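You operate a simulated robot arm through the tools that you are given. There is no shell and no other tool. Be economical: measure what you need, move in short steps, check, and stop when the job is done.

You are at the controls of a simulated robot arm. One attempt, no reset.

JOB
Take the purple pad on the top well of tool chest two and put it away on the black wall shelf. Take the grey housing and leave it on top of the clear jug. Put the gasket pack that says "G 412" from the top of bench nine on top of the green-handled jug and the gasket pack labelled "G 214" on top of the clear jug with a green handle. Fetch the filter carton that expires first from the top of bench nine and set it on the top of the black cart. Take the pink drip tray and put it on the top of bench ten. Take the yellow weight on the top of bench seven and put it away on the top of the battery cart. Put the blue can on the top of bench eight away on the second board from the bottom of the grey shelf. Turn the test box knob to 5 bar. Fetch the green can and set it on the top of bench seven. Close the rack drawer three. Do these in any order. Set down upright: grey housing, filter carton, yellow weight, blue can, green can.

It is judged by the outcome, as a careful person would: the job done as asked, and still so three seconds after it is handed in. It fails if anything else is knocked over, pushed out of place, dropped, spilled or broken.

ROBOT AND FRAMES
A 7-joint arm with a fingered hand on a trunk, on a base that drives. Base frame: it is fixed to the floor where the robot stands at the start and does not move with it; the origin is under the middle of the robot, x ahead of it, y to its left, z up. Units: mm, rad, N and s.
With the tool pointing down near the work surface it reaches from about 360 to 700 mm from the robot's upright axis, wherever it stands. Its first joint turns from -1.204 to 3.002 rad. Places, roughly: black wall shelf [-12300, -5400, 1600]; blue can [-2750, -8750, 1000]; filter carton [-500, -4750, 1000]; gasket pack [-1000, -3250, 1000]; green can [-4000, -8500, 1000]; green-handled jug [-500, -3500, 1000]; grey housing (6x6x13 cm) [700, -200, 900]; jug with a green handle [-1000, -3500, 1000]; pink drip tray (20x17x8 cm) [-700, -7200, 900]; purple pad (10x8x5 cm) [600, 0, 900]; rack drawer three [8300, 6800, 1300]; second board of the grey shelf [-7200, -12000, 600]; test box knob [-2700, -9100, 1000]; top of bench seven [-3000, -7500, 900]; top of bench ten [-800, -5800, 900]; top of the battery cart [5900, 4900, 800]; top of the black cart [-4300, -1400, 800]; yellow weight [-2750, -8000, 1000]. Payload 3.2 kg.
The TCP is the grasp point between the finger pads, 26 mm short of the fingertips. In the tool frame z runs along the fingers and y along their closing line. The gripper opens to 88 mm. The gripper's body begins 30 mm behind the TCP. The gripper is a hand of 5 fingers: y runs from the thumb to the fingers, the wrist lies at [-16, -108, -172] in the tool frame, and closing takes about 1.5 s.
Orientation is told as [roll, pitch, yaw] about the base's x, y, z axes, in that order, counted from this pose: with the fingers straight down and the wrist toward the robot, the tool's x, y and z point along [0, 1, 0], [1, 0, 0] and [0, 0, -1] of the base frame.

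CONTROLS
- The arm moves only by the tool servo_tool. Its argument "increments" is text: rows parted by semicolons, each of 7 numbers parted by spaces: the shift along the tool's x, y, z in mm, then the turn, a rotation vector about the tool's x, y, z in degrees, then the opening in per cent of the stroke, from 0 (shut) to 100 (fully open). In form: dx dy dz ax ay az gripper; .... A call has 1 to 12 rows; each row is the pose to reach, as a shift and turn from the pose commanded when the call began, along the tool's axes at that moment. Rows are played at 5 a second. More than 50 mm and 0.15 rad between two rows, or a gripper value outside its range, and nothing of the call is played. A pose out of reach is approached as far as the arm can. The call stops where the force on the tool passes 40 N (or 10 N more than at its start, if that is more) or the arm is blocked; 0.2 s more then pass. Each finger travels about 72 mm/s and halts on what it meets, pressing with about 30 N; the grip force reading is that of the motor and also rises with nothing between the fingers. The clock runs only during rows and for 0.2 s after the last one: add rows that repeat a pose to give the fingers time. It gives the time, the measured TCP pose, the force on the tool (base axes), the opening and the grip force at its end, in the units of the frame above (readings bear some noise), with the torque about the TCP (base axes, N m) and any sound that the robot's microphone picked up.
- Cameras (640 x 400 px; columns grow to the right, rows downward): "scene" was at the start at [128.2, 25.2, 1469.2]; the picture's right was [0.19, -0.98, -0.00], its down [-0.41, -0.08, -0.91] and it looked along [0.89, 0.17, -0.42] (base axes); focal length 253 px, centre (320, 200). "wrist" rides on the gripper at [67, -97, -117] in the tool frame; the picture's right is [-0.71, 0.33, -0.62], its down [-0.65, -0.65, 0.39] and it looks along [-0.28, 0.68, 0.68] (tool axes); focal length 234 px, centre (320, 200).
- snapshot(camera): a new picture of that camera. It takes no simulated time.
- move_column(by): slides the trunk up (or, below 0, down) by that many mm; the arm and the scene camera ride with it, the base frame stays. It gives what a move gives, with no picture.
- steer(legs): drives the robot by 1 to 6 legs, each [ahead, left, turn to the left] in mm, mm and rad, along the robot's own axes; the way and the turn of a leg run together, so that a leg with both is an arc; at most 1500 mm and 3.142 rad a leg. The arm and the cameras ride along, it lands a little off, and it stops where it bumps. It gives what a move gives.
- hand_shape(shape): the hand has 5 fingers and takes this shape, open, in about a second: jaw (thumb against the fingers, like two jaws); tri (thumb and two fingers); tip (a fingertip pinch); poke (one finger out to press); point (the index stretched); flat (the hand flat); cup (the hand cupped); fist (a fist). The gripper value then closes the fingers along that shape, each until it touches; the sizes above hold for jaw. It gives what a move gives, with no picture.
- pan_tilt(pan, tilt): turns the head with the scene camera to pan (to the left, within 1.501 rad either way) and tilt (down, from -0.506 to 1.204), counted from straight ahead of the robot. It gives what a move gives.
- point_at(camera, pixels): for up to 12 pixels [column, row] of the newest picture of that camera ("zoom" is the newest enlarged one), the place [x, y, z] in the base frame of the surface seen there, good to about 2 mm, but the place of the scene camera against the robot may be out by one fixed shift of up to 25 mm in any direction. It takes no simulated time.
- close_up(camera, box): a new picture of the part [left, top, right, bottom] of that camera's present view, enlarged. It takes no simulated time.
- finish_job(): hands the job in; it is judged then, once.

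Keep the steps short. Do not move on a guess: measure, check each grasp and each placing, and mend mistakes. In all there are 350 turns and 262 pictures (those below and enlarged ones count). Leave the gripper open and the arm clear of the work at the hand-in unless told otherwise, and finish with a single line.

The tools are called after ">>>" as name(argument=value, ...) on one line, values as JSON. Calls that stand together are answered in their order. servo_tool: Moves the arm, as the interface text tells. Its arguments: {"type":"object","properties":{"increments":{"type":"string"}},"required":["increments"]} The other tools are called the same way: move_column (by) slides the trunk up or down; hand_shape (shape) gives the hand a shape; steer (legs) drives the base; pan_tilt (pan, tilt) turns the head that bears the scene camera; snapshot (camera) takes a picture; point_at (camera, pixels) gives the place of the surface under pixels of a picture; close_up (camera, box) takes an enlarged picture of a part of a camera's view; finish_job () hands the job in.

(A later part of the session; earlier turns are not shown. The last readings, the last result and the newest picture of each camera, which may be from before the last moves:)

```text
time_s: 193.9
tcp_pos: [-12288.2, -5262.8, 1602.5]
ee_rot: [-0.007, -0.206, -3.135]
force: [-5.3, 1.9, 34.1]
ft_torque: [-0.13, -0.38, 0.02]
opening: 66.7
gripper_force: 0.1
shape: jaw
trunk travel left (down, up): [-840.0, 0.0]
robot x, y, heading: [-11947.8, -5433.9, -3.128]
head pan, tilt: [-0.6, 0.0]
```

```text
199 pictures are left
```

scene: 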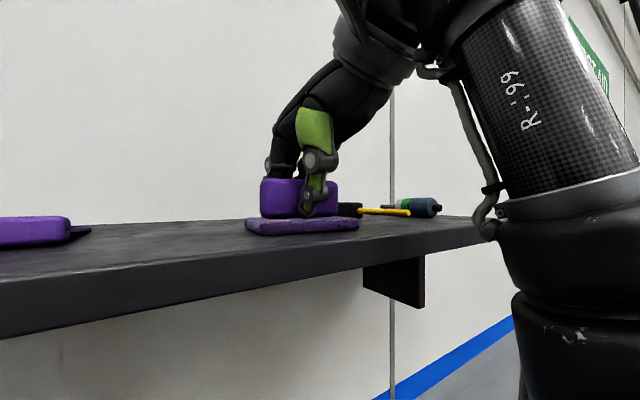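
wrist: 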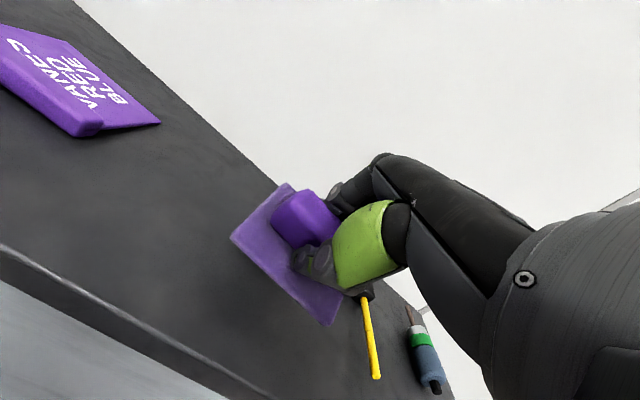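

Pad is down flat. Raise out, pitching a bit to stay in reach.

>>> servo_tool(increments="0 1.5 -7 0 0 0 100; 0 3 -15 -4 0 0 100; 0 6 -30 -9 0 0 100; 0 10 -46 -14 0 0 100; 0 10 -46 -14 0 0 100")

>>> snapshot(camera="scene")

>>> snapshot(camera="wrist")

```text
time_s: 195.1
tcp_pos: [-12289.7, -5264.2, 1646.7]
ee_rot: [-0.009, -0.444, -3.134]
force: [0.3, 0.1, 0.4]
ft_torque: [0.02, 0.01, -0.02]
opening: 88.0
gripper_force: 0.0
shape: jaw
out of reach, approached as far as the arm can: row 1
trunk travel left (down, up): [-840.0, 0.0]
robot x, y, heading: [-11945.1, -5434.6, -3.127]
head pan, tilt: [-0.6, 0.0]
```

```text
198 pictures are left
```

scene: 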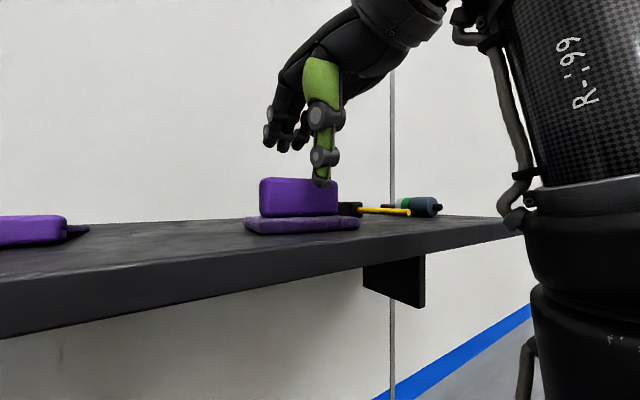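

```text
197 pictures are left
```

wrist: 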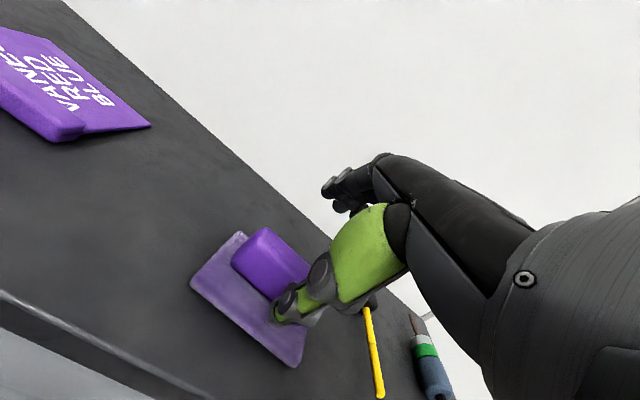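

Pad is put away. Back off, tuck the hand, and look toward the bench-seven area.

>>> steer(legs=[[-650, 0, 0], [0, 0, 1.9]])

>>> move_column(by=-90)

>>> servo_tool(increments="0 0 40 4 0 0 100; 0 0 85 8 0 0 100; 0 -10 130 12 0 0 100; 0 -20 175 16 0 0 100; 0 -30 220 20 0 0 100; 0 -40 260 25 0 0 100")

>>> pan_tilt(pan=0.3, tilt=0.2)

>>> snapshot(camera="scene")

```text
time_s: 203.3
tcp_pos: [-11348.8, -5806.6, 1646.0]
ee_rot: [-0.008, -0.443, -1.235]
force: [0.4, 0.6, -0.2]
ft_torque: [0.02, -0.01, 0.01]
opening: 87.8
gripper_force: 0.0
shape: jaw
trunk travel left (down, up): [-840.0, 0.0]
robot x, y, heading: [-11298.2, -5428.9, -1.231]
head pan, tilt: [-0.6, 0.0]
```

```text
time_s: 204.6
tcp_pos: [-11348.9, -5807.1, 1555.3]
ee_rot: [-0.008, -0.444, -1.235]
force: [0.3, 0.2, 0.5]
ft_torque: [0.03, 0.02, 0.01]
opening: 87.6
gripper_force: 0.1
shape: jaw
trunk travel left (down, up): [-750.0, 90.0]
robot x, y, heading: [-11298.3, -5429.1, -1.23]
head pan, tilt: [-0.6, 0.0]
```

```text
time_s: 206.0
tcp_pos: [-11325.3, -5880.2, 1304.7]
ee_rot: [-0.008, -0.004, -1.238]
force: [-0.1, 0.3, 0.6]
ft_torque: [0.01, 0.01, 0.02]
opening: 87.8
gripper_force: 0.2
shape: jaw
trunk travel left (down, up): [-750.0, 90.0]
robot x, y, heading: [-11298.0, -5426.5, -1.234]
head pan, tilt: [-0.6, 0.0]
```

```text
time_s: 207.2
tcp_pos: [-11326.1, -5880.6, 1304.8]
ee_rot: [-0.007, -0.009, -1.238]
force: [0.0, -1.0, -0.2]
ft_torque: [0.0, 0.01, 0.02]
opening: 87.7
gripper_force: 0.0
shape: jaw
trunk travel left (down, up): [-750.0, 90.0]
robot x, y, heading: [-11298.1, -5430.3, -1.236]
head pan, tilt: [0.3, 0.201]
```

```text
196 pictures are left
```

scene: 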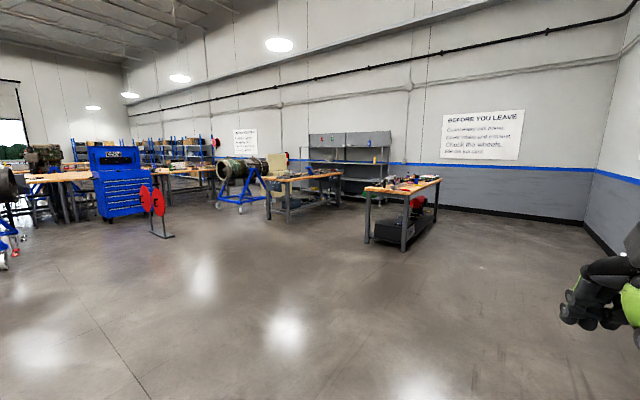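

>>> point_at(camera="scene", pixels=[[345, 170], [300, 185], [270, 212], [340, 200], [370, 235], [437, 205], [240, 205], [160, 233], [110, 200], [60, 180], [200, 172], [320, 178]])

>>> close_up(camera="scene", box=[0, 110, 400, 260])

```text
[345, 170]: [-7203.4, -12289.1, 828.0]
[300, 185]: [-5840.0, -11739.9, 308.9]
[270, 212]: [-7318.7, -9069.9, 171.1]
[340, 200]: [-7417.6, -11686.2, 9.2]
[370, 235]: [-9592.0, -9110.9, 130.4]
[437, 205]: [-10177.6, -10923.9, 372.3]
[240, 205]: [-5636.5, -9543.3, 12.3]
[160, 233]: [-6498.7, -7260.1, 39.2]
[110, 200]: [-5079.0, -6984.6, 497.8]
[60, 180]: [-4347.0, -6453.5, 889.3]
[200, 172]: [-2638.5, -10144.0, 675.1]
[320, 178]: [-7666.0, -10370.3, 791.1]
```

```text
1.60 times, centred on (200, 185) of scene
```

zoom: 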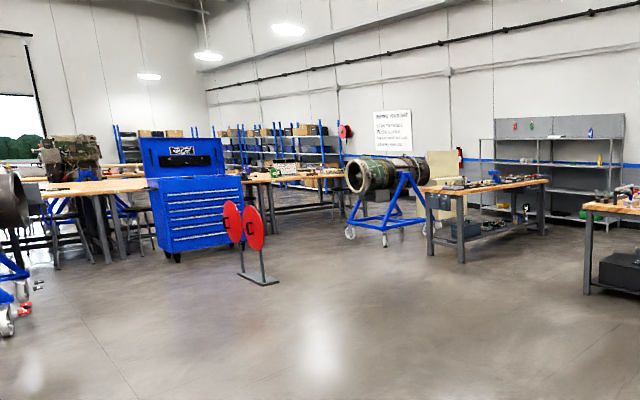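

Map: chest at (-5080,-6985), disc stand (-6500,-7260), engine (-5640,-9540). Drive to (-7500,-8150) then east to (-5800,-8150).

>>> steer(legs=[[0, 0, 0.624], [1500, 0, 0], [1500, 0, 0], [1500, 0, 0], [150, 0, 0], [0, 0, 0.612]])

>>> pan_tilt(pan=0, tilt=0.2)

>>> snapshot(camera="scene")

>>> point_at(camera="scene", pixels=[[150, 250], [200, 220], [250, 220], [300, 250], [350, 250], [360, 220], [300, 200], [250, 200], [400, 200], [350, 190], [450, 235], [500, 250]])

```text
time_s: 233.0
tcp_pos: [-7091.8, -8287.0, 1305.2]
ee_rot: [-0.007, -0.006, -0.002]
force: [-0.7, -0.1, 0.3]
ft_torque: [-0.03, -0.03, -0.04]
opening: 87.8
gripper_force: 0.0
shape: jaw
trunk travel left (down, up): [-750.0, 90.0]
robot x, y, heading: [-7507.5, -8111.1, 0.006]
head pan, tilt: [0.3, 0.201]
```

```text
time_s: 233.8
tcp_pos: [-7091.3, -8288.1, 1305.0]
ee_rot: [-0.007, -0.008, -0.002]
force: [-0.3, 0.2, 0.7]
ft_torque: [0.0, 0.0, 0.0]
opening: 87.9
gripper_force: 0.1
shape: jaw
trunk travel left (down, up): [-750.0, 90.0]
robot x, y, heading: [-7507.8, -8111.3, -0.001]
head pan, tilt: [0.0, 0.201]
```

```text
194 pictures are left
```

scene: 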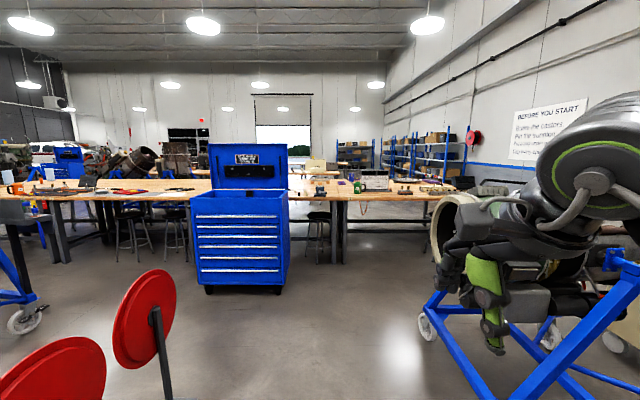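

```text
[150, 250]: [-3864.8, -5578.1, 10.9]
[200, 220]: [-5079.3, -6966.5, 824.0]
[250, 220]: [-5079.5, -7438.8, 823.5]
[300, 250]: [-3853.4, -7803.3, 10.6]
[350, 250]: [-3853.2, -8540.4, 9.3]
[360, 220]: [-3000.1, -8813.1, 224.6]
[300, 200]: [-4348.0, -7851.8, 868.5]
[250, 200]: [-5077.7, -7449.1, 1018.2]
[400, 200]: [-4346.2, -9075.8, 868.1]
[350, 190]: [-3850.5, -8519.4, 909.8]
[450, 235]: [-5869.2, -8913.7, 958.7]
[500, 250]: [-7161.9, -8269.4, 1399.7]
```

>>> close_up(camera="scene", box=[280, 160, 460, 260])

```text
3.56 times, centred on (370, 210) of scene
```

zoom: 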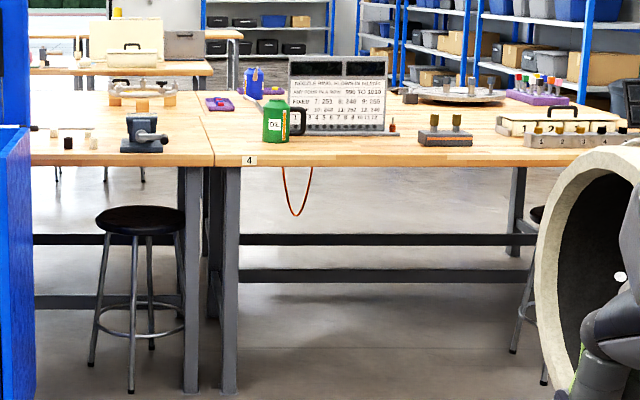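

>>> point_at(camera="zoom", pixels=[[275, 120], [275, 135], [275, 105], [210, 160], [130, 200], [150, 140], [430, 130], [345, 100], [250, 160], [297, 120]])

>>> steer(legs=[[1500, 0, 0], [1000, 0, 0]])

>>> pan_tilt(pan=-0.3, tilt=0.4)

>>> snapshot(camera="scene")

```text
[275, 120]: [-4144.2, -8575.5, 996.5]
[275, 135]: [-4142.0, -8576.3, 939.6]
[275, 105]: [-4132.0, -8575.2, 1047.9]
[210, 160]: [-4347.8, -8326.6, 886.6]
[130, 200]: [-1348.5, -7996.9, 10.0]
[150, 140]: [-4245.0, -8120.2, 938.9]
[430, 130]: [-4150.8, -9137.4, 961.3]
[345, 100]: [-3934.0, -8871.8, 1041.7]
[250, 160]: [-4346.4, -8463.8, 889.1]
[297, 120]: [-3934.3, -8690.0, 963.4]
```

```text
time_s: 246.0
tcp_pos: [-4588.5, -8296.1, 1305.1]
ee_rot: [-0.006, -0.008, -0.011]
force: [-0.8, -0.1, 0.5]
ft_torque: [0.03, -0.02, -0.01]
opening: 87.6
gripper_force: 0.1
shape: jaw
trunk travel left (down, up): [-750.0, 90.0]
robot x, y, heading: [-5006.0, -8118.8, -0.004]
head pan, tilt: [0.0, 0.201]
```

```text
time_s: 246.8
tcp_pos: [-4589.4, -8297.4, 1304.5]
ee_rot: [-0.008, -0.007, -0.012]
force: [-1.0, -1.2, 1.1]
ft_torque: [-0.01, 0.02, 0.0]
opening: 87.7
gripper_force: 0.0
shape: jaw
trunk travel left (down, up): [-750.0, 90.0]
robot x, y, heading: [-5006.3, -8120.2, 0.0]
head pan, tilt: [-0.3, 0.4]
```

```text
192 pictures are left
```

scene: 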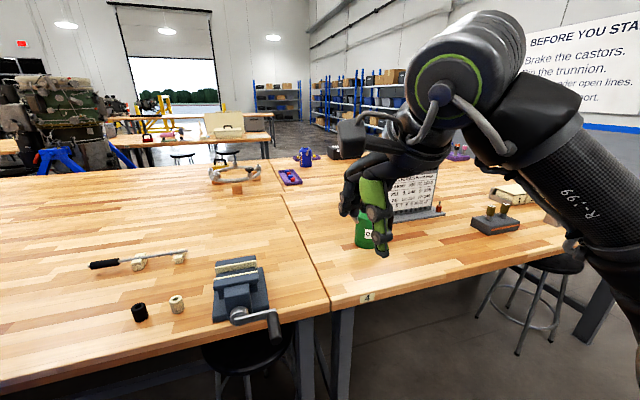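

>>> close_up(camera="scene", box=[180, 120, 400, 320])

>>> point_at(camera="scene", pixels=[[305, 157], [290, 178], [270, 162], [20, 185], [150, 165], [330, 305], [360, 240], [235, 190], [10, 390], [240, 300]])

```text
2.00 times, centred on (290, 220) of scene
```

zoom: 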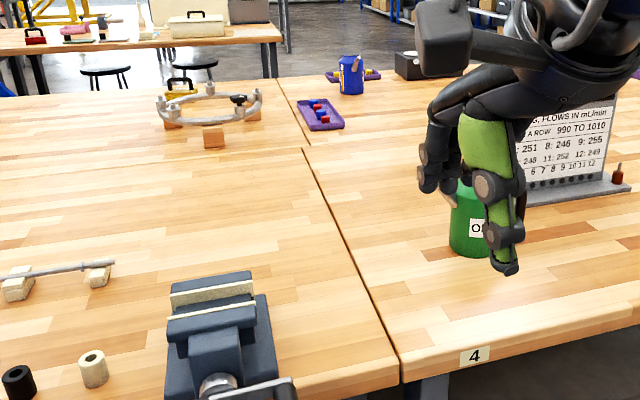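

```text
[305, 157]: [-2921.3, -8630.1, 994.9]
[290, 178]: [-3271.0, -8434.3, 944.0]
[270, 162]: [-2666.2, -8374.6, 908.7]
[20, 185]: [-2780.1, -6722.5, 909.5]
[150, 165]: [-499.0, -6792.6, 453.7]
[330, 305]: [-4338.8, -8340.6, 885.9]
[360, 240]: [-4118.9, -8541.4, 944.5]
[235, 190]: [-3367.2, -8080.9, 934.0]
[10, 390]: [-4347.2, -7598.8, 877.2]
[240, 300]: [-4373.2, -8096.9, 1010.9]
```

Green can stands on front-right bench ("4"), about (-4100,-8575). Move base to (-4710,-8370).

>>> steer(legs=[[0, -250, 0], [290, 0, 0]])

>>> snapshot(camera="wrist")

>>> pan_tilt(pan=-0.3, tilt=0.6)

>>> snapshot(camera="scene")

```text
time_s: 250.2
tcp_pos: [-4300.6, -8546.3, 1305.5]
ee_rot: [-0.007, -0.007, -0.01]
force: [0.2, -0.6, -0.4]
ft_torque: [0.03, -0.05, 0.01]
opening: 87.8
gripper_force: 0.0
shape: jaw
trunk travel left (down, up): [-750.0, 90.0]
robot x, y, heading: [-4713.3, -8370.9, -0.006]
head pan, tilt: [-0.3, 0.4]
```

```text
190 pictures are left
```

wrist: 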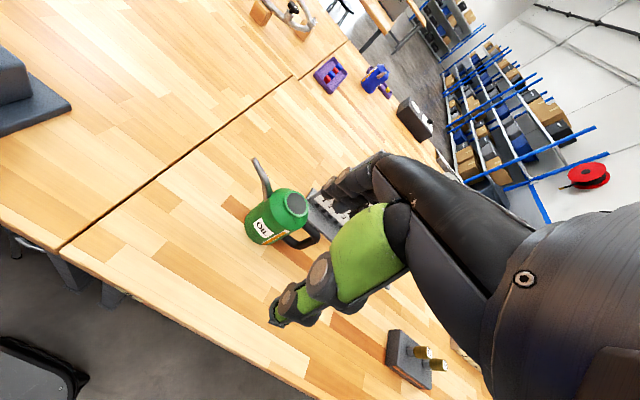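

```text
time_s: 251.0
tcp_pos: [-4300.6, -8546.6, 1305.1]
ee_rot: [-0.008, -0.007, -0.011]
force: [0.7, 0.0, 0.5]
ft_torque: [0.02, 0.01, 0.01]
opening: 87.9
gripper_force: 0.0
shape: jaw
trunk travel left (down, up): [-750.0, 90.0]
robot x, y, heading: [-4717.1, -8368.4, -0.005]
head pan, tilt: [-0.3, 0.6]
```

```text
189 pictures are left
```

scene: 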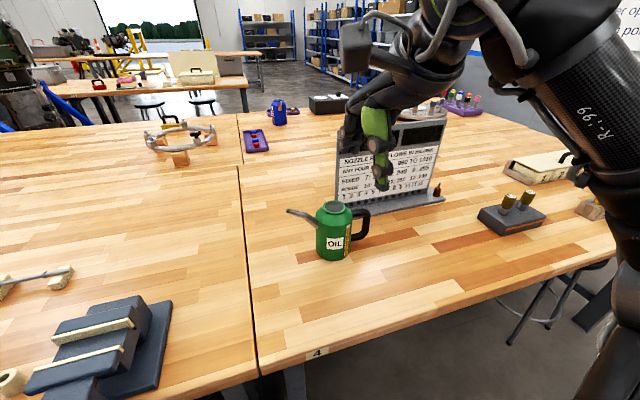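

>>> close_up(camera="wrist", box=[230, 145, 342, 265])

>>> point_at(camera="zoom", pixels=[[375, 200], [330, 190], [300, 250], [420, 215], [350, 170], [390, 240], [280, 300], [250, 70], [460, 310], [320, 310], [240, 250]])

```text
3.33 times, centred on (286, 205) of wrist
```

zoom: 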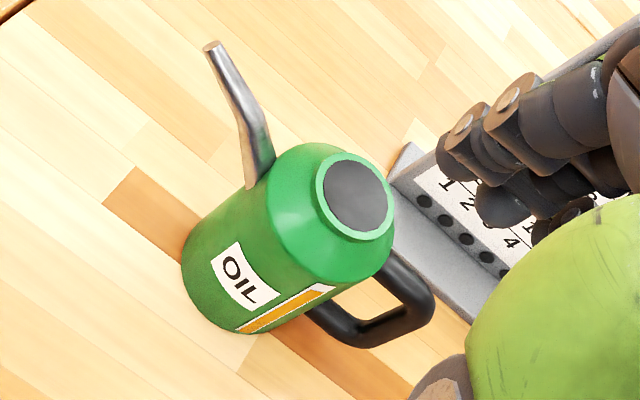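

```text
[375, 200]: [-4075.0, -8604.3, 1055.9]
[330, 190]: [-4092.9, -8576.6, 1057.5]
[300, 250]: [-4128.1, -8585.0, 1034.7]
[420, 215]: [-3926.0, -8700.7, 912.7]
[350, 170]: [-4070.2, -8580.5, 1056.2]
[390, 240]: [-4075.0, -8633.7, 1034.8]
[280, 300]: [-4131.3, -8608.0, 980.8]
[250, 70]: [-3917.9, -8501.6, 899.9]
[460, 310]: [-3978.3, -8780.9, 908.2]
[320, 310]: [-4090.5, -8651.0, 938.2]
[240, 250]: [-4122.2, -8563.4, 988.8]
```

>>> close_up(camera="scene", box=[276, 185, 396, 275])

>>> point_at(camera="zoom", pixels=[[217, 250], [395, 250], [220, 300], [300, 300], [385, 330], [240, 95], [375, 100], [305, 85], [300, 140], [300, 380], [480, 170], [60, 115]])

```text
4.44 times, centred on (336, 230) of scene
```

zoom: 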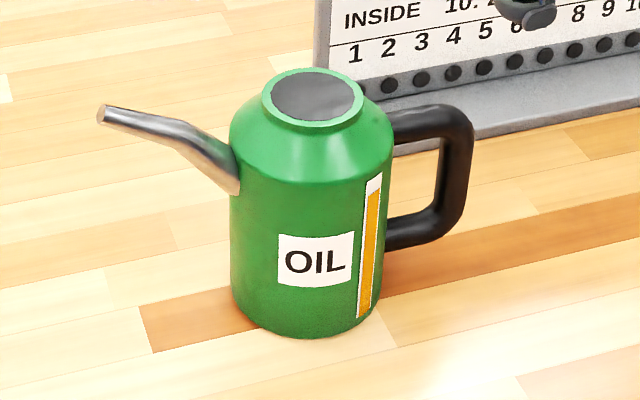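

```text
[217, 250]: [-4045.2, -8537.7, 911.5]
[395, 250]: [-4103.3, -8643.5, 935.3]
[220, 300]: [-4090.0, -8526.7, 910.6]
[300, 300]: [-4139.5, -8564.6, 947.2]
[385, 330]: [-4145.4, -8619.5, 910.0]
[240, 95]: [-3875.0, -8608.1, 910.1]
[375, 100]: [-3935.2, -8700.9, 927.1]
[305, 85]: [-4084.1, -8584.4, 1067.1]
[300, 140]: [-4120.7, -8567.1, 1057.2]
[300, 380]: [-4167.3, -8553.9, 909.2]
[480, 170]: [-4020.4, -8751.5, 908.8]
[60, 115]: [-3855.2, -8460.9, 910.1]
```

>>> point_at(camera="zoom", pixels=[[312, 118], [312, 123], [312, 127], [312, 131], [312, 136], [312, 145], [312, 160], [312, 178], [312, 200], [430, 115], [460, 160], [420, 240]])

```text
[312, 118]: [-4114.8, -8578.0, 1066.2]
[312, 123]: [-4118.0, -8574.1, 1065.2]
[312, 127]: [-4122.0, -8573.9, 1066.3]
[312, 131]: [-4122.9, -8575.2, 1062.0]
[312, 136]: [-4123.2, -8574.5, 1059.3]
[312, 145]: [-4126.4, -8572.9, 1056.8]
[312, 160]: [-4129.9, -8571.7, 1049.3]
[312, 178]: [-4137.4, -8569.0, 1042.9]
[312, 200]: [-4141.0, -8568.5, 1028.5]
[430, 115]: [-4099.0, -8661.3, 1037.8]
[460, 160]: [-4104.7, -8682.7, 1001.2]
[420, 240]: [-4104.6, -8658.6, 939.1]
```

The oil can body is ~100 mm wide, but its neck ring (~62 mm, top z≈1057) can be gripped from above. Move over the ring centre (-4083,-8593).

>>> servo_tool(increments="-6 31 20 0 0 0 100; -13 62 40 0 0 0 100; -19 93 60 0 0 0 100; -25 124 80 0 0 0 100; -31 155 100 0 0 0 100; -38 186 125 0 0 0 100; -44 217.6 150 0 0 0 100; -44 217.6 150 0 0 0 100")

>>> snapshot(camera="wrist")

>>> snapshot(camera="scene")

```text
time_s: 252.8
tcp_pos: [-4083.1, -8592.9, 1156.5]
ee_rot: [-0.009, -0.009, -0.009]
force: [0.6, 0.1, 0.3]
ft_torque: [0.01, -0.05, 0.0]
opening: 87.8
gripper_force: 0.1
shape: jaw
trunk travel left (down, up): [-750.0, 90.0]
robot x, y, heading: [-4717.5, -8365.9, -0.004]
head pan, tilt: [-0.3, 0.6]
```

```text
186 pictures are left
```

wrist: 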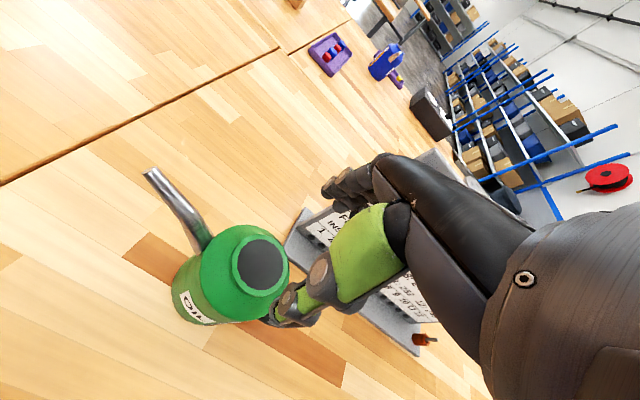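

```text
185 pictures are left
```

scene: 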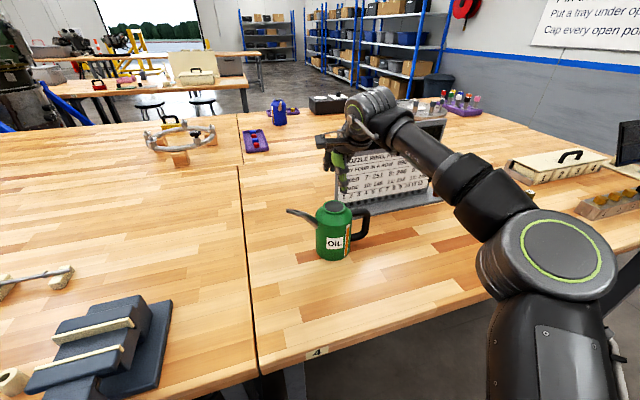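

>>> close_up(camera="wrist", box=[210, 205, 322, 275])

>>> point_at(camera="zoom", pixels=[[280, 330], [180, 290], [125, 335], [430, 350], [260, 200], [440, 270], [190, 230], [250, 390]])

>>> point_at(camera="scene", pixels=[[400, 140], [437, 125], [345, 170], [420, 180], [440, 145], [340, 185]])

```text
5.71 times, centred on (266, 240) of wrist
```

zoom: 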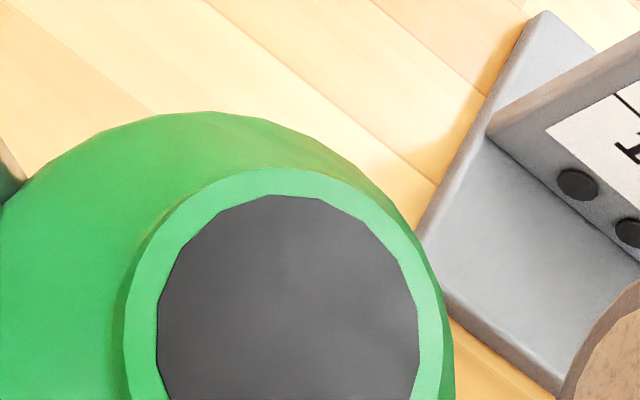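

```text
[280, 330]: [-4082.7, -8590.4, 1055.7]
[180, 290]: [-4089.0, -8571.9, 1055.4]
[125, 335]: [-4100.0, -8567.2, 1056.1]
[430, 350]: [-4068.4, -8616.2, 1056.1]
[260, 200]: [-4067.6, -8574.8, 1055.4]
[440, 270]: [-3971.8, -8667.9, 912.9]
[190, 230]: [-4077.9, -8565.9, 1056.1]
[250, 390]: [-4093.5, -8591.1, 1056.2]
```

```text
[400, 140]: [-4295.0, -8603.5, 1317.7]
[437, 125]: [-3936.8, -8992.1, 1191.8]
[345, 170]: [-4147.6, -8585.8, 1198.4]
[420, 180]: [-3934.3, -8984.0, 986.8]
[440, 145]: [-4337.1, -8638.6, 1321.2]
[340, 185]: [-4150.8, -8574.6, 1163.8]
```

Ring centre (-4084,-8592) directly below. Descend 80 mm so fingertips sit at the ring.

>>> servo_tool(increments="0 0 30 0 0 0 100; 0 0 60 0 0 0 100; 0 0 83 0 0 0 100; 0 0 83 0 0 0 100")

>>> close_up(camera="scene", box=[276, 165, 396, 275])

```text
time_s: 253.8
tcp_pos: [-4080.8, -8593.8, 1074.8]
ee_rot: [-0.007, -0.009, -0.01]
force: [0.5, -0.4, 1.2]
ft_torque: [-0.01, 0.04, -0.03]
opening: 87.7
gripper_force: 0.0
shape: jaw
trunk travel left (down, up): [-750.0, 90.0]
robot x, y, heading: [-4711.7, -8371.6, -0.005]
head pan, tilt: [-0.3, 0.6]
```

```text
3.64 times, centred on (336, 220) of scene
```

zoom: 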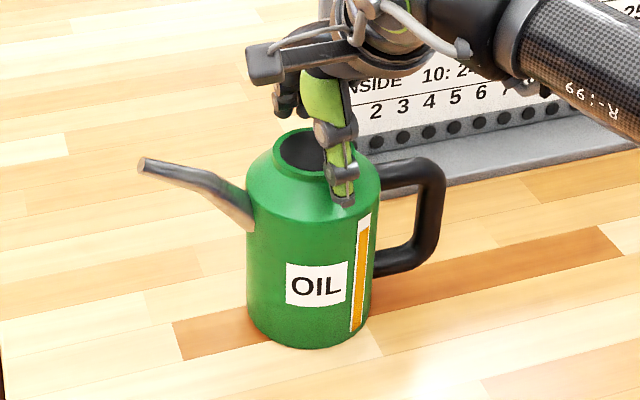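

>>> servo_tool(increments="0 0 0 0 0 0 80; 0 0 0 0 0 0 50; 0 0 0 0 0 0 0; 0 0 0 0 0 0 0; 0 0 0 0 0 0 0; 0 0 0 0 0 0 0; 0 0 0 0 0 0 0")

>>> close_up(camera="scene", box=[276, 165, 396, 275])

>>> snapshot(camera="wrist")

```text
time_s: 255.4
tcp_pos: [-4080.6, -8594.3, 1075.3]
ee_rot: [-0.007, -0.008, -0.01]
force: [-0.3, -0.2, -0.4]
ft_torque: [0.05, 0.01, 0.0]
opening: 10.8
gripper_force: 30.6
shape: jaw
trunk travel left (down, up): [-750.0, 90.0]
robot x, y, heading: [-4717.0, -8368.1, -0.006]
head pan, tilt: [-0.3, 0.6]
```

```text
3.64 times, centred on (336, 220) of scene
```

zoom: 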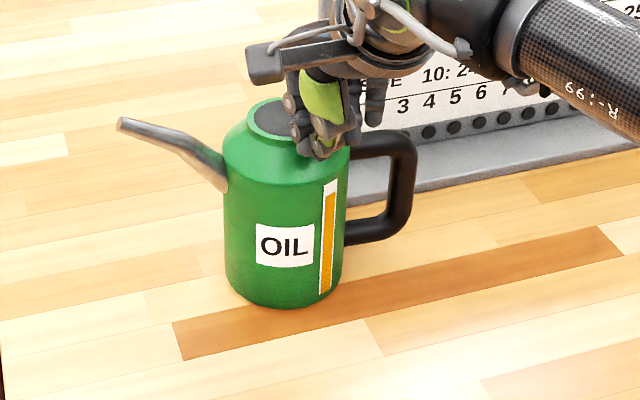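

```text
181 pictures are left
```

wrist: 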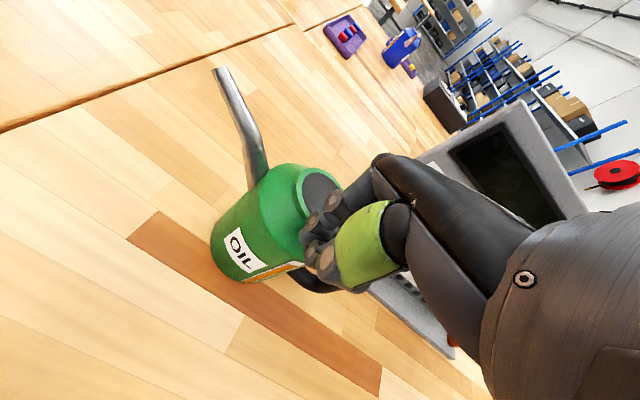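

The ring slipped out and the can slid a few cm (still upright). Open, raise and re-measure; I'll grip its handle instead.

>>> servo_tool(increments="0 0 0 0 0 0 60; 0 0 0 0 0 0 100; 0 0 0 0 0 0 100; 0 0 0 0 0 0 100; 0 0 -40 0 0 0 100; 0 0 -80 0 0 0 100; 0 0 -110 0 0 0 100")

>>> snapshot(camera="wrist")

>>> close_up(camera="scene", box=[276, 175, 396, 265])

```text
time_s: 257.0
tcp_pos: [-4083.8, -8594.7, 1186.8]
ee_rot: [-0.01, -0.008, -0.011]
force: [0.1, 0.2, -0.6]
ft_torque: [0.0, 0.0, -0.02]
opening: 87.8
gripper_force: 0.1
shape: jaw
trunk travel left (down, up): [-750.0, 90.0]
robot x, y, heading: [-4716.0, -8368.8, 0.0]
head pan, tilt: [-0.3, 0.6]
```

```text
180 pictures are left
```

wrist: 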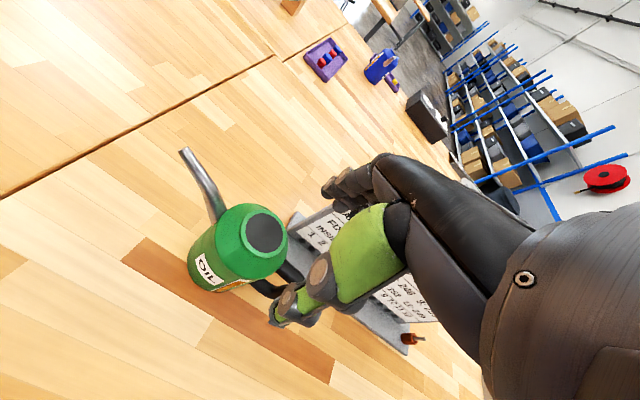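

```text
4.44 times, centred on (336, 220) of scene
```

zoom: 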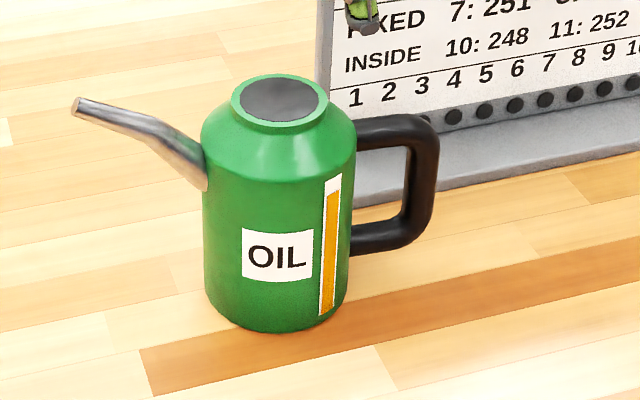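

>>> point_at(camera="zoom", pixels=[[370, 125], [395, 118], [395, 130], [420, 122], [432, 140], [425, 165], [425, 200], [415, 225], [380, 240], [280, 100], [270, 128], [395, 180]])

```text
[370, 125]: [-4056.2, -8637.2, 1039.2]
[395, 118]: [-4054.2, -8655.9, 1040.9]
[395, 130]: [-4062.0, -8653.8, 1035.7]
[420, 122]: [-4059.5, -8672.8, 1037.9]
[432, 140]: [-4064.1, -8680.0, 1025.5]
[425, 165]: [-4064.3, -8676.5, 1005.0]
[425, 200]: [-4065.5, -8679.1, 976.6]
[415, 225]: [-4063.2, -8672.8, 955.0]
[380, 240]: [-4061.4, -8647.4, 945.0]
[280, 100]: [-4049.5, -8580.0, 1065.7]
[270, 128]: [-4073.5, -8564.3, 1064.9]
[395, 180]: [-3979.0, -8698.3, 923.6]
```

>>> servo_tool(increments="0 0 0 0 0 0 60; 0 0 0 0 0 0 50; 0 0 0 0 0 0 50; 0 0 0 0 0 0 50")

>>> close_up(camera="scene", box=[290, 70, 450, 220])

>>> point_at(camera="zoom", pixels=[[215, 150], [225, 200], [240, 220], [280, 170], [255, 140], [330, 130], [340, 300], [250, 270]])

```text
time_s: 258.0
tcp_pos: [-4081.5, -8595.0, 1185.6]
ee_rot: [-0.006, -0.007, -0.01]
force: [0.4, -0.3, -1.1]
ft_torque: [0.0, 0.01, 0.01]
opening: 44.6
gripper_force: 0.0
shape: jaw
trunk travel left (down, up): [-750.0, 90.0]
robot x, y, heading: [-4719.3, -8369.1, -0.002]
head pan, tilt: [-0.3, 0.6]
```

```text
2.67 times, centred on (370, 145) of scene
```

zoom: 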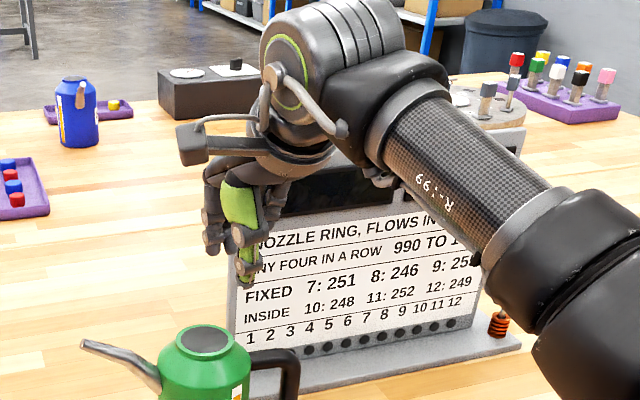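

```text
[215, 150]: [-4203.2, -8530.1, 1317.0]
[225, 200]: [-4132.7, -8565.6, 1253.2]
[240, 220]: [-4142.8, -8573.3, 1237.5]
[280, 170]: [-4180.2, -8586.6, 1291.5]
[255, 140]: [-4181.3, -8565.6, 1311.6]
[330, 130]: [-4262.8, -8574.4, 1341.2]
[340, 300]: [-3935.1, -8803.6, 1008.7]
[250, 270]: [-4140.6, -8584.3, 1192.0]
```

Move over the handle (-4044,-8686), fingers half open, then descend partway.

>>> servo_tool(increments="-45 19 0 0 0 0 50; -90 38 0 0 0 0 50; -90 38 40 0 0 0 50; -90 38 80 0 0 0 50; -90 38 110 0 0 0 50; -90 38 110 0 0 0 50")

>>> snapshot(camera="wrist")

>>> close_up(camera="scene", box=[276, 145, 436, 265])

```text
time_s: 259.4
tcp_pos: [-4068.9, -8658.2, 1132.1]
ee_rot: [-0.008, -0.01, -0.013]
force: [0.8, -0.9, 0.4]
ft_torque: [0.0, 0.02, -0.01]
opening: 44.4
gripper_force: 0.1
shape: jaw
out of reach, approached as far as the arm can: row 1, 2, 3, 4, 5, 6
trunk travel left (down, up): [-750.0, 90.0]
robot x, y, heading: [-4715.9, -8368.0, -0.005]
head pan, tilt: [-0.3, 0.6]
```

```text
177 pictures are left
```

wrist: 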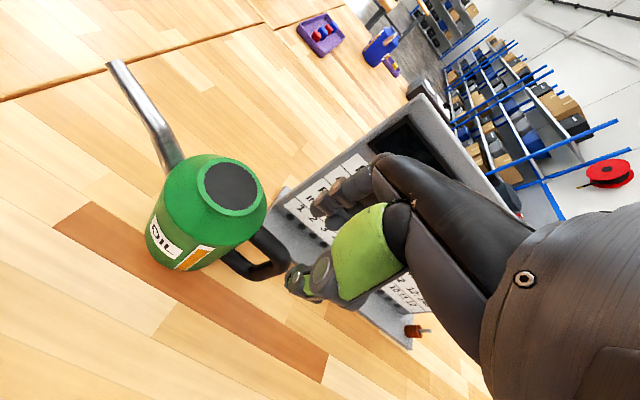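

```text
3.33 times, centred on (356, 205) of scene
```

zoom: 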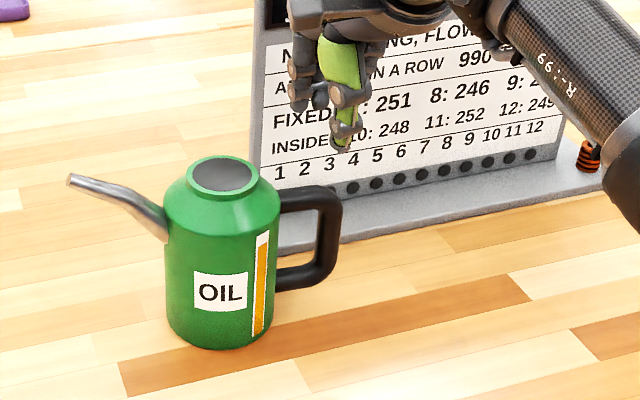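

Out of reach. Raise and retract the hand, reposition the base 150 mm right and 70 mm ahead.

>>> servo_tool(increments="0 -10 -40 0 0 0 50; 0 -50 -65 0 0 0 50; 0 -95 -80 0 0 0 50; 0 -140 -90 0 0 0 50")

>>> steer(legs=[[0, -150, 0], [70, 0, 0]])

>>> close_up(camera="scene", box=[200, 145, 440, 325])

```text
time_s: 260.4
tcp_pos: [-4212.5, -8658.8, 1220.2]
ee_rot: [-0.008, -0.009, -0.011]
force: [-0.6, 0.0, -0.5]
ft_torque: [-0.01, -0.02, 0.01]
opening: 44.3
gripper_force: 0.1
shape: jaw
out of reach, approached as far as the arm can: row 1
trunk travel left (down, up): [-750.0, 90.0]
robot x, y, heading: [-4716.6, -8370.3, -0.003]
head pan, tilt: [-0.3, 0.6]
```

```text
time_s: 262.4
tcp_pos: [-4139.4, -8809.3, 1218.9]
ee_rot: [-0.007, -0.006, -0.013]
force: [1.3, -0.2, 0.1]
ft_torque: [-0.01, 0.01, 0.0]
opening: 44.2
gripper_force: 0.1
shape: jaw
trunk travel left (down, up): [-750.0, 90.0]
robot x, y, heading: [-4646.1, -8521.1, -0.008]
head pan, tilt: [-0.3, 0.6]
```

```text
2.22 times, centred on (320, 235) of scene
```

zoom: 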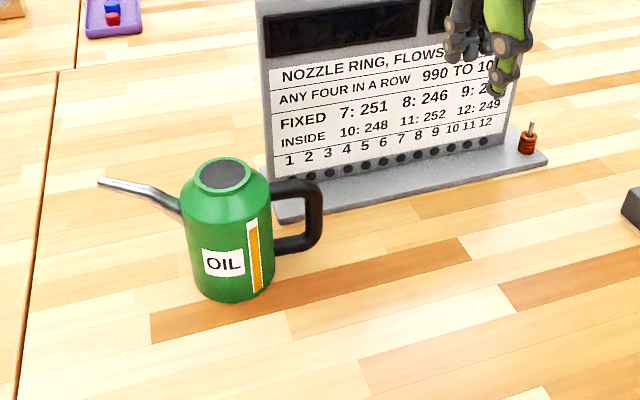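

>>> servo_tool(increments="45 0 0 0 0 0 50; 85 20 20 0 0 0 50; 124 40 40 0 0 0 50; 124 70 70 0 0 0 50; 124 96 105 0 0 0 50; 124 96 140 0 0 0 50; 124 96 140 0 0 0 50")

>>> snapshot(camera="wrist")

>>> close_up(camera="scene", box=[200, 145, 440, 325])

```text
time_s: 264.0
tcp_pos: [-4041.1, -8688.0, 1078.5]
ee_rot: [-0.007, -0.01, -0.012]
force: [0.6, 0.1, 0.6]
ft_torque: [0.0, 0.02, -0.02]
opening: 44.3
gripper_force: 0.1
shape: jaw
trunk travel left (down, up): [-750.0, 90.0]
robot x, y, heading: [-4647.8, -8515.7, -0.006]
head pan, tilt: [-0.3, 0.6]
```

```text
174 pictures are left
```

wrist: 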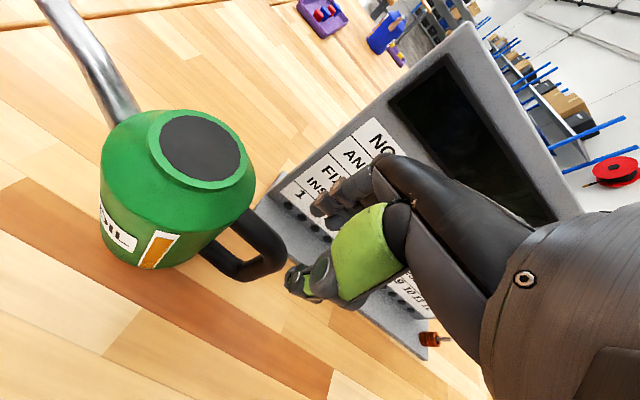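

```text
2.22 times, centred on (320, 235) of scene
```

zoom: 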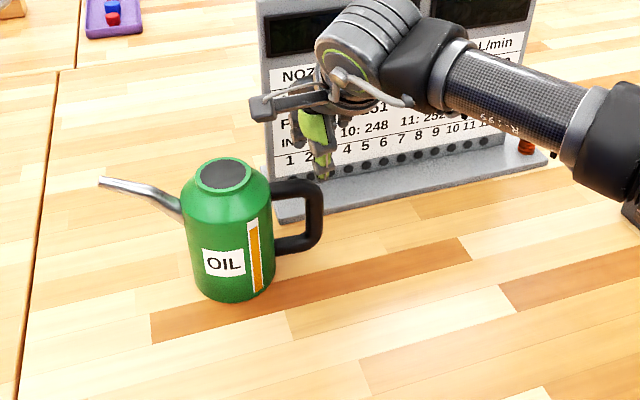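

>>> point_at(camera="wrist", pixels=[[255, 228], [268, 243], [245, 225], [262, 265], [225, 262], [278, 255], [205, 150], [240, 240], [385, 150]])

```text
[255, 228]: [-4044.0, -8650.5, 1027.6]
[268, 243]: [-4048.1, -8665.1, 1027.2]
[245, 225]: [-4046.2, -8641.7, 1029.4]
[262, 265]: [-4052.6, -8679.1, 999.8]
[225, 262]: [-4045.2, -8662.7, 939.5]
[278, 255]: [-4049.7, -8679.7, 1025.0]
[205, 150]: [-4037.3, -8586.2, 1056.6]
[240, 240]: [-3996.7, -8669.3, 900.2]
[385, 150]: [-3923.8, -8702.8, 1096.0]
```

Descend over the handle in two steps.

>>> servo_tool(increments="2 -4 40 0 0 0 50; 2 -4 60 0 0 0 50; 2 -4 60 0 0 0 50")

>>> snapshot(camera="wrist")

```text
time_s: 264.8
tcp_pos: [-4045.0, -8686.2, 1020.0]
ee_rot: [-0.006, -0.008, -0.011]
force: [0.8, 0.8, -0.1]
ft_torque: [-0.01, 0.02, 0.0]
opening: 44.4
gripper_force: 0.0
shape: jaw
trunk travel left (down, up): [-750.0, 90.0]
robot x, y, heading: [-4648.2, -8518.9, -0.009]
head pan, tilt: [-0.3, 0.6]
```

```text
172 pictures are left
```

wrist: 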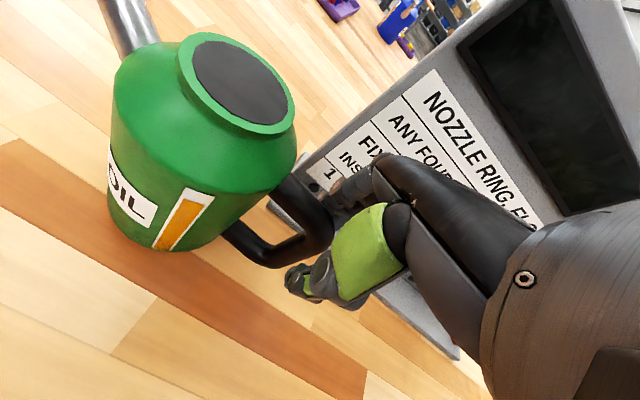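

>>> servo_tool(increments="0 0 10 0 0 0 50; 0 0 18 0 0 0 50; 0 0 18 0 0 0 50")

>>> servo_tool(increments="0 0 0 0 0 0 30; 0 0 0 0 0 0 0; 0 0 0 0 0 0 0; 0 0 0 0 0 0 0; 0 0 0 0 0 0 0; 0 0 0 0 0 0 0")

>>> snapshot(camera="wrist")

>>> close_up(camera="scene", box=[200, 145, 440, 325])

```text
time_s: 265.6
tcp_pos: [-4045.0, -8685.9, 1002.5]
ee_rot: [-0.005, -0.008, -0.011]
force: [-0.1, 1.3, 0.0]
ft_torque: [-0.02, -0.02, -0.03]
opening: 44.5
gripper_force: 0.0
shape: jaw
trunk travel left (down, up): [-750.0, 90.0]
robot x, y, heading: [-4645.4, -8519.9, -0.004]
head pan, tilt: [-0.3, 0.6]
```

```text
time_s: 267.0
tcp_pos: [-4045.0, -8684.6, 1001.5]
ee_rot: [-0.008, -0.007, -0.011]
force: [0.0, 0.8, -0.6]
ft_torque: [0.0, 0.08, 0.0]
opening: 14.7
gripper_force: 29.8
shape: jaw
trunk travel left (down, up): [-750.0, 90.0]
robot x, y, heading: [-4649.2, -8516.5, -0.008]
head pan, tilt: [-0.3, 0.6]
```

```text
171 pictures are left
```

wrist: 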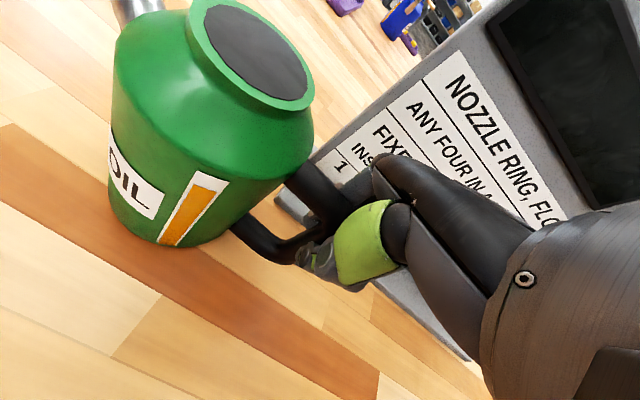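

```text
2.22 times, centred on (320, 235) of scene
```

zoom: 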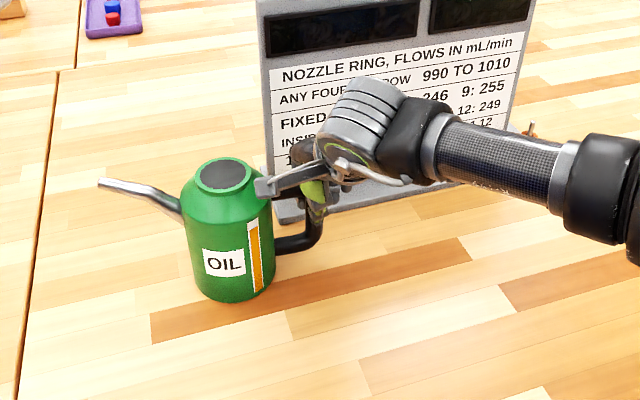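

Handle gripped (14.7 mm). Test lift of 12 mm and check for tilt.

>>> servo_tool(increments="0 0 -4 0 0 0 0; 0 0 -8 0 0 0 0; 0 0 -12 0 0 0 0; 0 0 -12 0 0 0 0")

>>> close_up(camera="scene", box=[200, 145, 440, 325])

```text
time_s: 268.0
tcp_pos: [-4044.2, -8685.8, 1014.3]
ee_rot: [-0.006, -0.007, -0.011]
force: [-0.1, 0.2, -2.9]
ft_torque: [-0.17, 0.04, -0.01]
opening: 14.5
gripper_force: 30.0
shape: jaw
trunk travel left (down, up): [-750.0, 90.0]
robot x, y, heading: [-4645.2, -8516.4, -0.009]
head pan, tilt: [-0.3, 0.6]
```

```text
2.22 times, centred on (320, 235) of scene
```

zoom: 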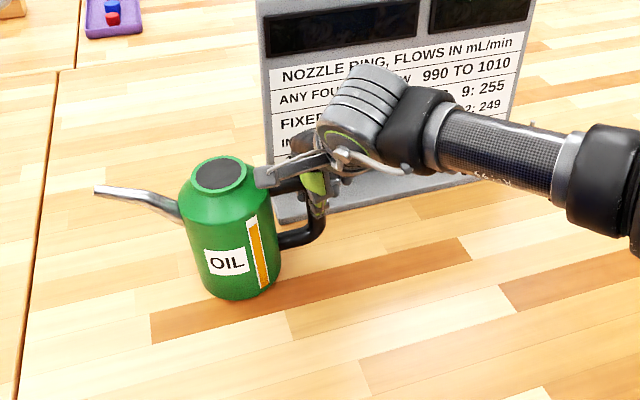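

>>> servo_tool(increments="0 0 -15 0 0 0 0; 0 0 -30 0 0 0 0; 0 0 -45 0 0 0 0; 0 0 -45 0 0 0 0")

>>> close_up(camera="scene", box=[200, 145, 440, 325])

```text
time_s: 269.0
tcp_pos: [-4044.9, -8684.0, 1057.8]
ee_rot: [-0.008, -0.008, -0.012]
force: [-0.3, -1.0, -2.5]
ft_torque: [-0.23, 0.04, -0.03]
opening: 14.4
gripper_force: 30.7
shape: jaw
trunk travel left (down, up): [-750.0, 90.0]
robot x, y, heading: [-4645.9, -8519.5, -0.007]
head pan, tilt: [-0.3, 0.6]
```

```text
2.22 times, centred on (320, 235) of scene
```

zoom: 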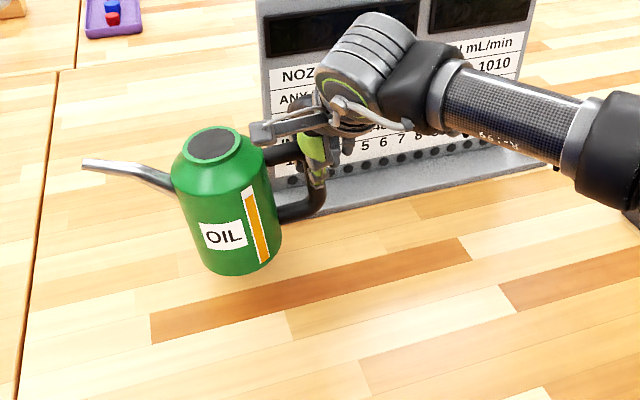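

Held with ~8° lean and light (~0.28 kg). Level it, raise and retract.

>>> servo_tool(increments="0 0 -30 0 2 0 0; 0 0 -65 0 4 0 0; 0 0 -105 0 6 0 0; 0 -20 -145 0 8 0 0; 0 -60 -170 0 8 0 0; 0 -105 -180 0 8 0 0; 0 -150 -180 0 8 0 0")

>>> snapshot(camera="scene")

```text
time_s: 270.6
tcp_pos: [-4197.0, -8680.0, 1237.8]
ee_rot: [0.134, -0.012, -0.013]
force: [-0.1, -0.4, -2.3]
ft_torque: [-0.22, -0.03, 0.02]
opening: 14.3
gripper_force: 30.1
shape: jaw
trunk travel left (down, up): [-750.0, 90.0]
robot x, y, heading: [-4645.1, -8518.9, -0.002]
head pan, tilt: [-0.3, 0.6]
```

```text
167 pictures are left
```

scene: 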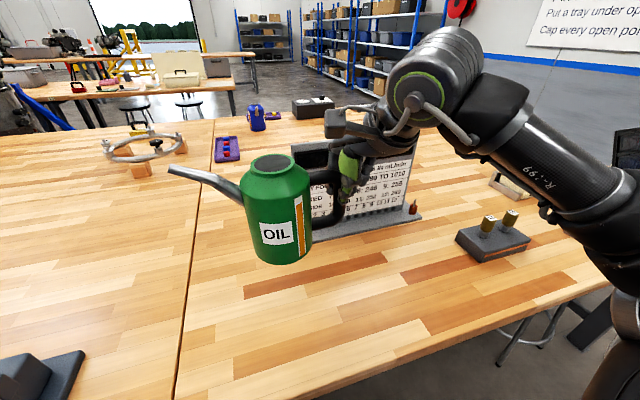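

Level. Back up 400 mm and look south.

>>> steer(legs=[[-400, 0, 0]])

>>> pan_tilt(pan=-1.0, tilt=0.4)

>>> snapshot(camera="scene")

>>> point_at(camera="scene", pixels=[[150, 200], [200, 150], [250, 200], [300, 250], [350, 250], [400, 250], [300, 150], [250, 140], [350, 150], [400, 150], [450, 200], [500, 250]])

```text
time_s: 273.1
tcp_pos: [-4602.3, -8676.6, 1236.8]
ee_rot: [0.133, -0.006, -0.013]
force: [-0.5, -0.1, -1.5]
ft_torque: [-0.19, 0.03, -0.02]
opening: 14.1
gripper_force: 30.2
shape: jaw
trunk travel left (down, up): [-750.0, 90.0]
robot x, y, heading: [-5051.6, -8516.1, 0.002]
head pan, tilt: [-0.3, 0.6]
```

```text
time_s: 274.2
tcp_pos: [-4602.8, -8676.6, 1237.1]
ee_rot: [0.134, -0.008, -0.013]
force: [-0.9, 0.3, -2.2]
ft_torque: [-0.22, 0.0, 0.02]
opening: 14.1
gripper_force: 30.3
shape: jaw
trunk travel left (down, up): [-750.0, 90.0]
robot x, y, heading: [-5053.9, -8517.5, -0.009]
head pan, tilt: [-1.0, 0.4]
```

```text
166 pictures are left
```

scene: 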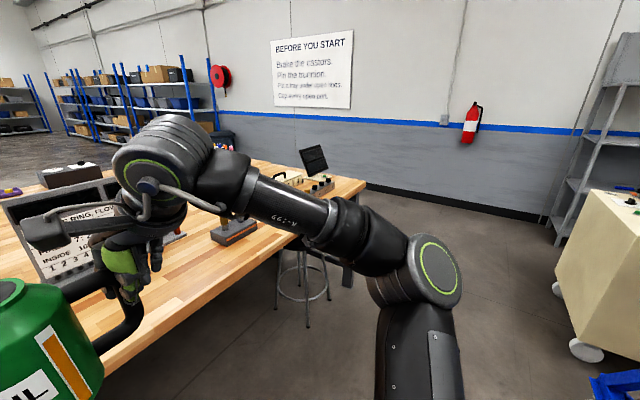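

```text
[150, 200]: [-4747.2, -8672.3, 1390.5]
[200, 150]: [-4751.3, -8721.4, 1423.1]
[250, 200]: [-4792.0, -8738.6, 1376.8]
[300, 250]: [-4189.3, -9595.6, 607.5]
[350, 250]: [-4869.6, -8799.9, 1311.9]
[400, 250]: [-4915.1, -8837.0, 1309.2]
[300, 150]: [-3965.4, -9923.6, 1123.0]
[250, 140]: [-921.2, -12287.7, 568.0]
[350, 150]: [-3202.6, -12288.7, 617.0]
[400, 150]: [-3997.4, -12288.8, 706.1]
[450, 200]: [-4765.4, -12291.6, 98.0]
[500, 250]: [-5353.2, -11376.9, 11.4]
```

>>> point_at(camera="scene", pixels=[[610, 385], [585, 350], [560, 290], [300, 320], [365, 188], [530, 320], [600, 230]])

```text
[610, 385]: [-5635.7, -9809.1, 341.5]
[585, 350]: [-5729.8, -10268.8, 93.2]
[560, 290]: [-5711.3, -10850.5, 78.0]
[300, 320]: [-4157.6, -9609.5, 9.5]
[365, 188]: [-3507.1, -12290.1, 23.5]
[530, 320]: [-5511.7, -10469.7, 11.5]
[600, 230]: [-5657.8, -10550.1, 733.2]
```

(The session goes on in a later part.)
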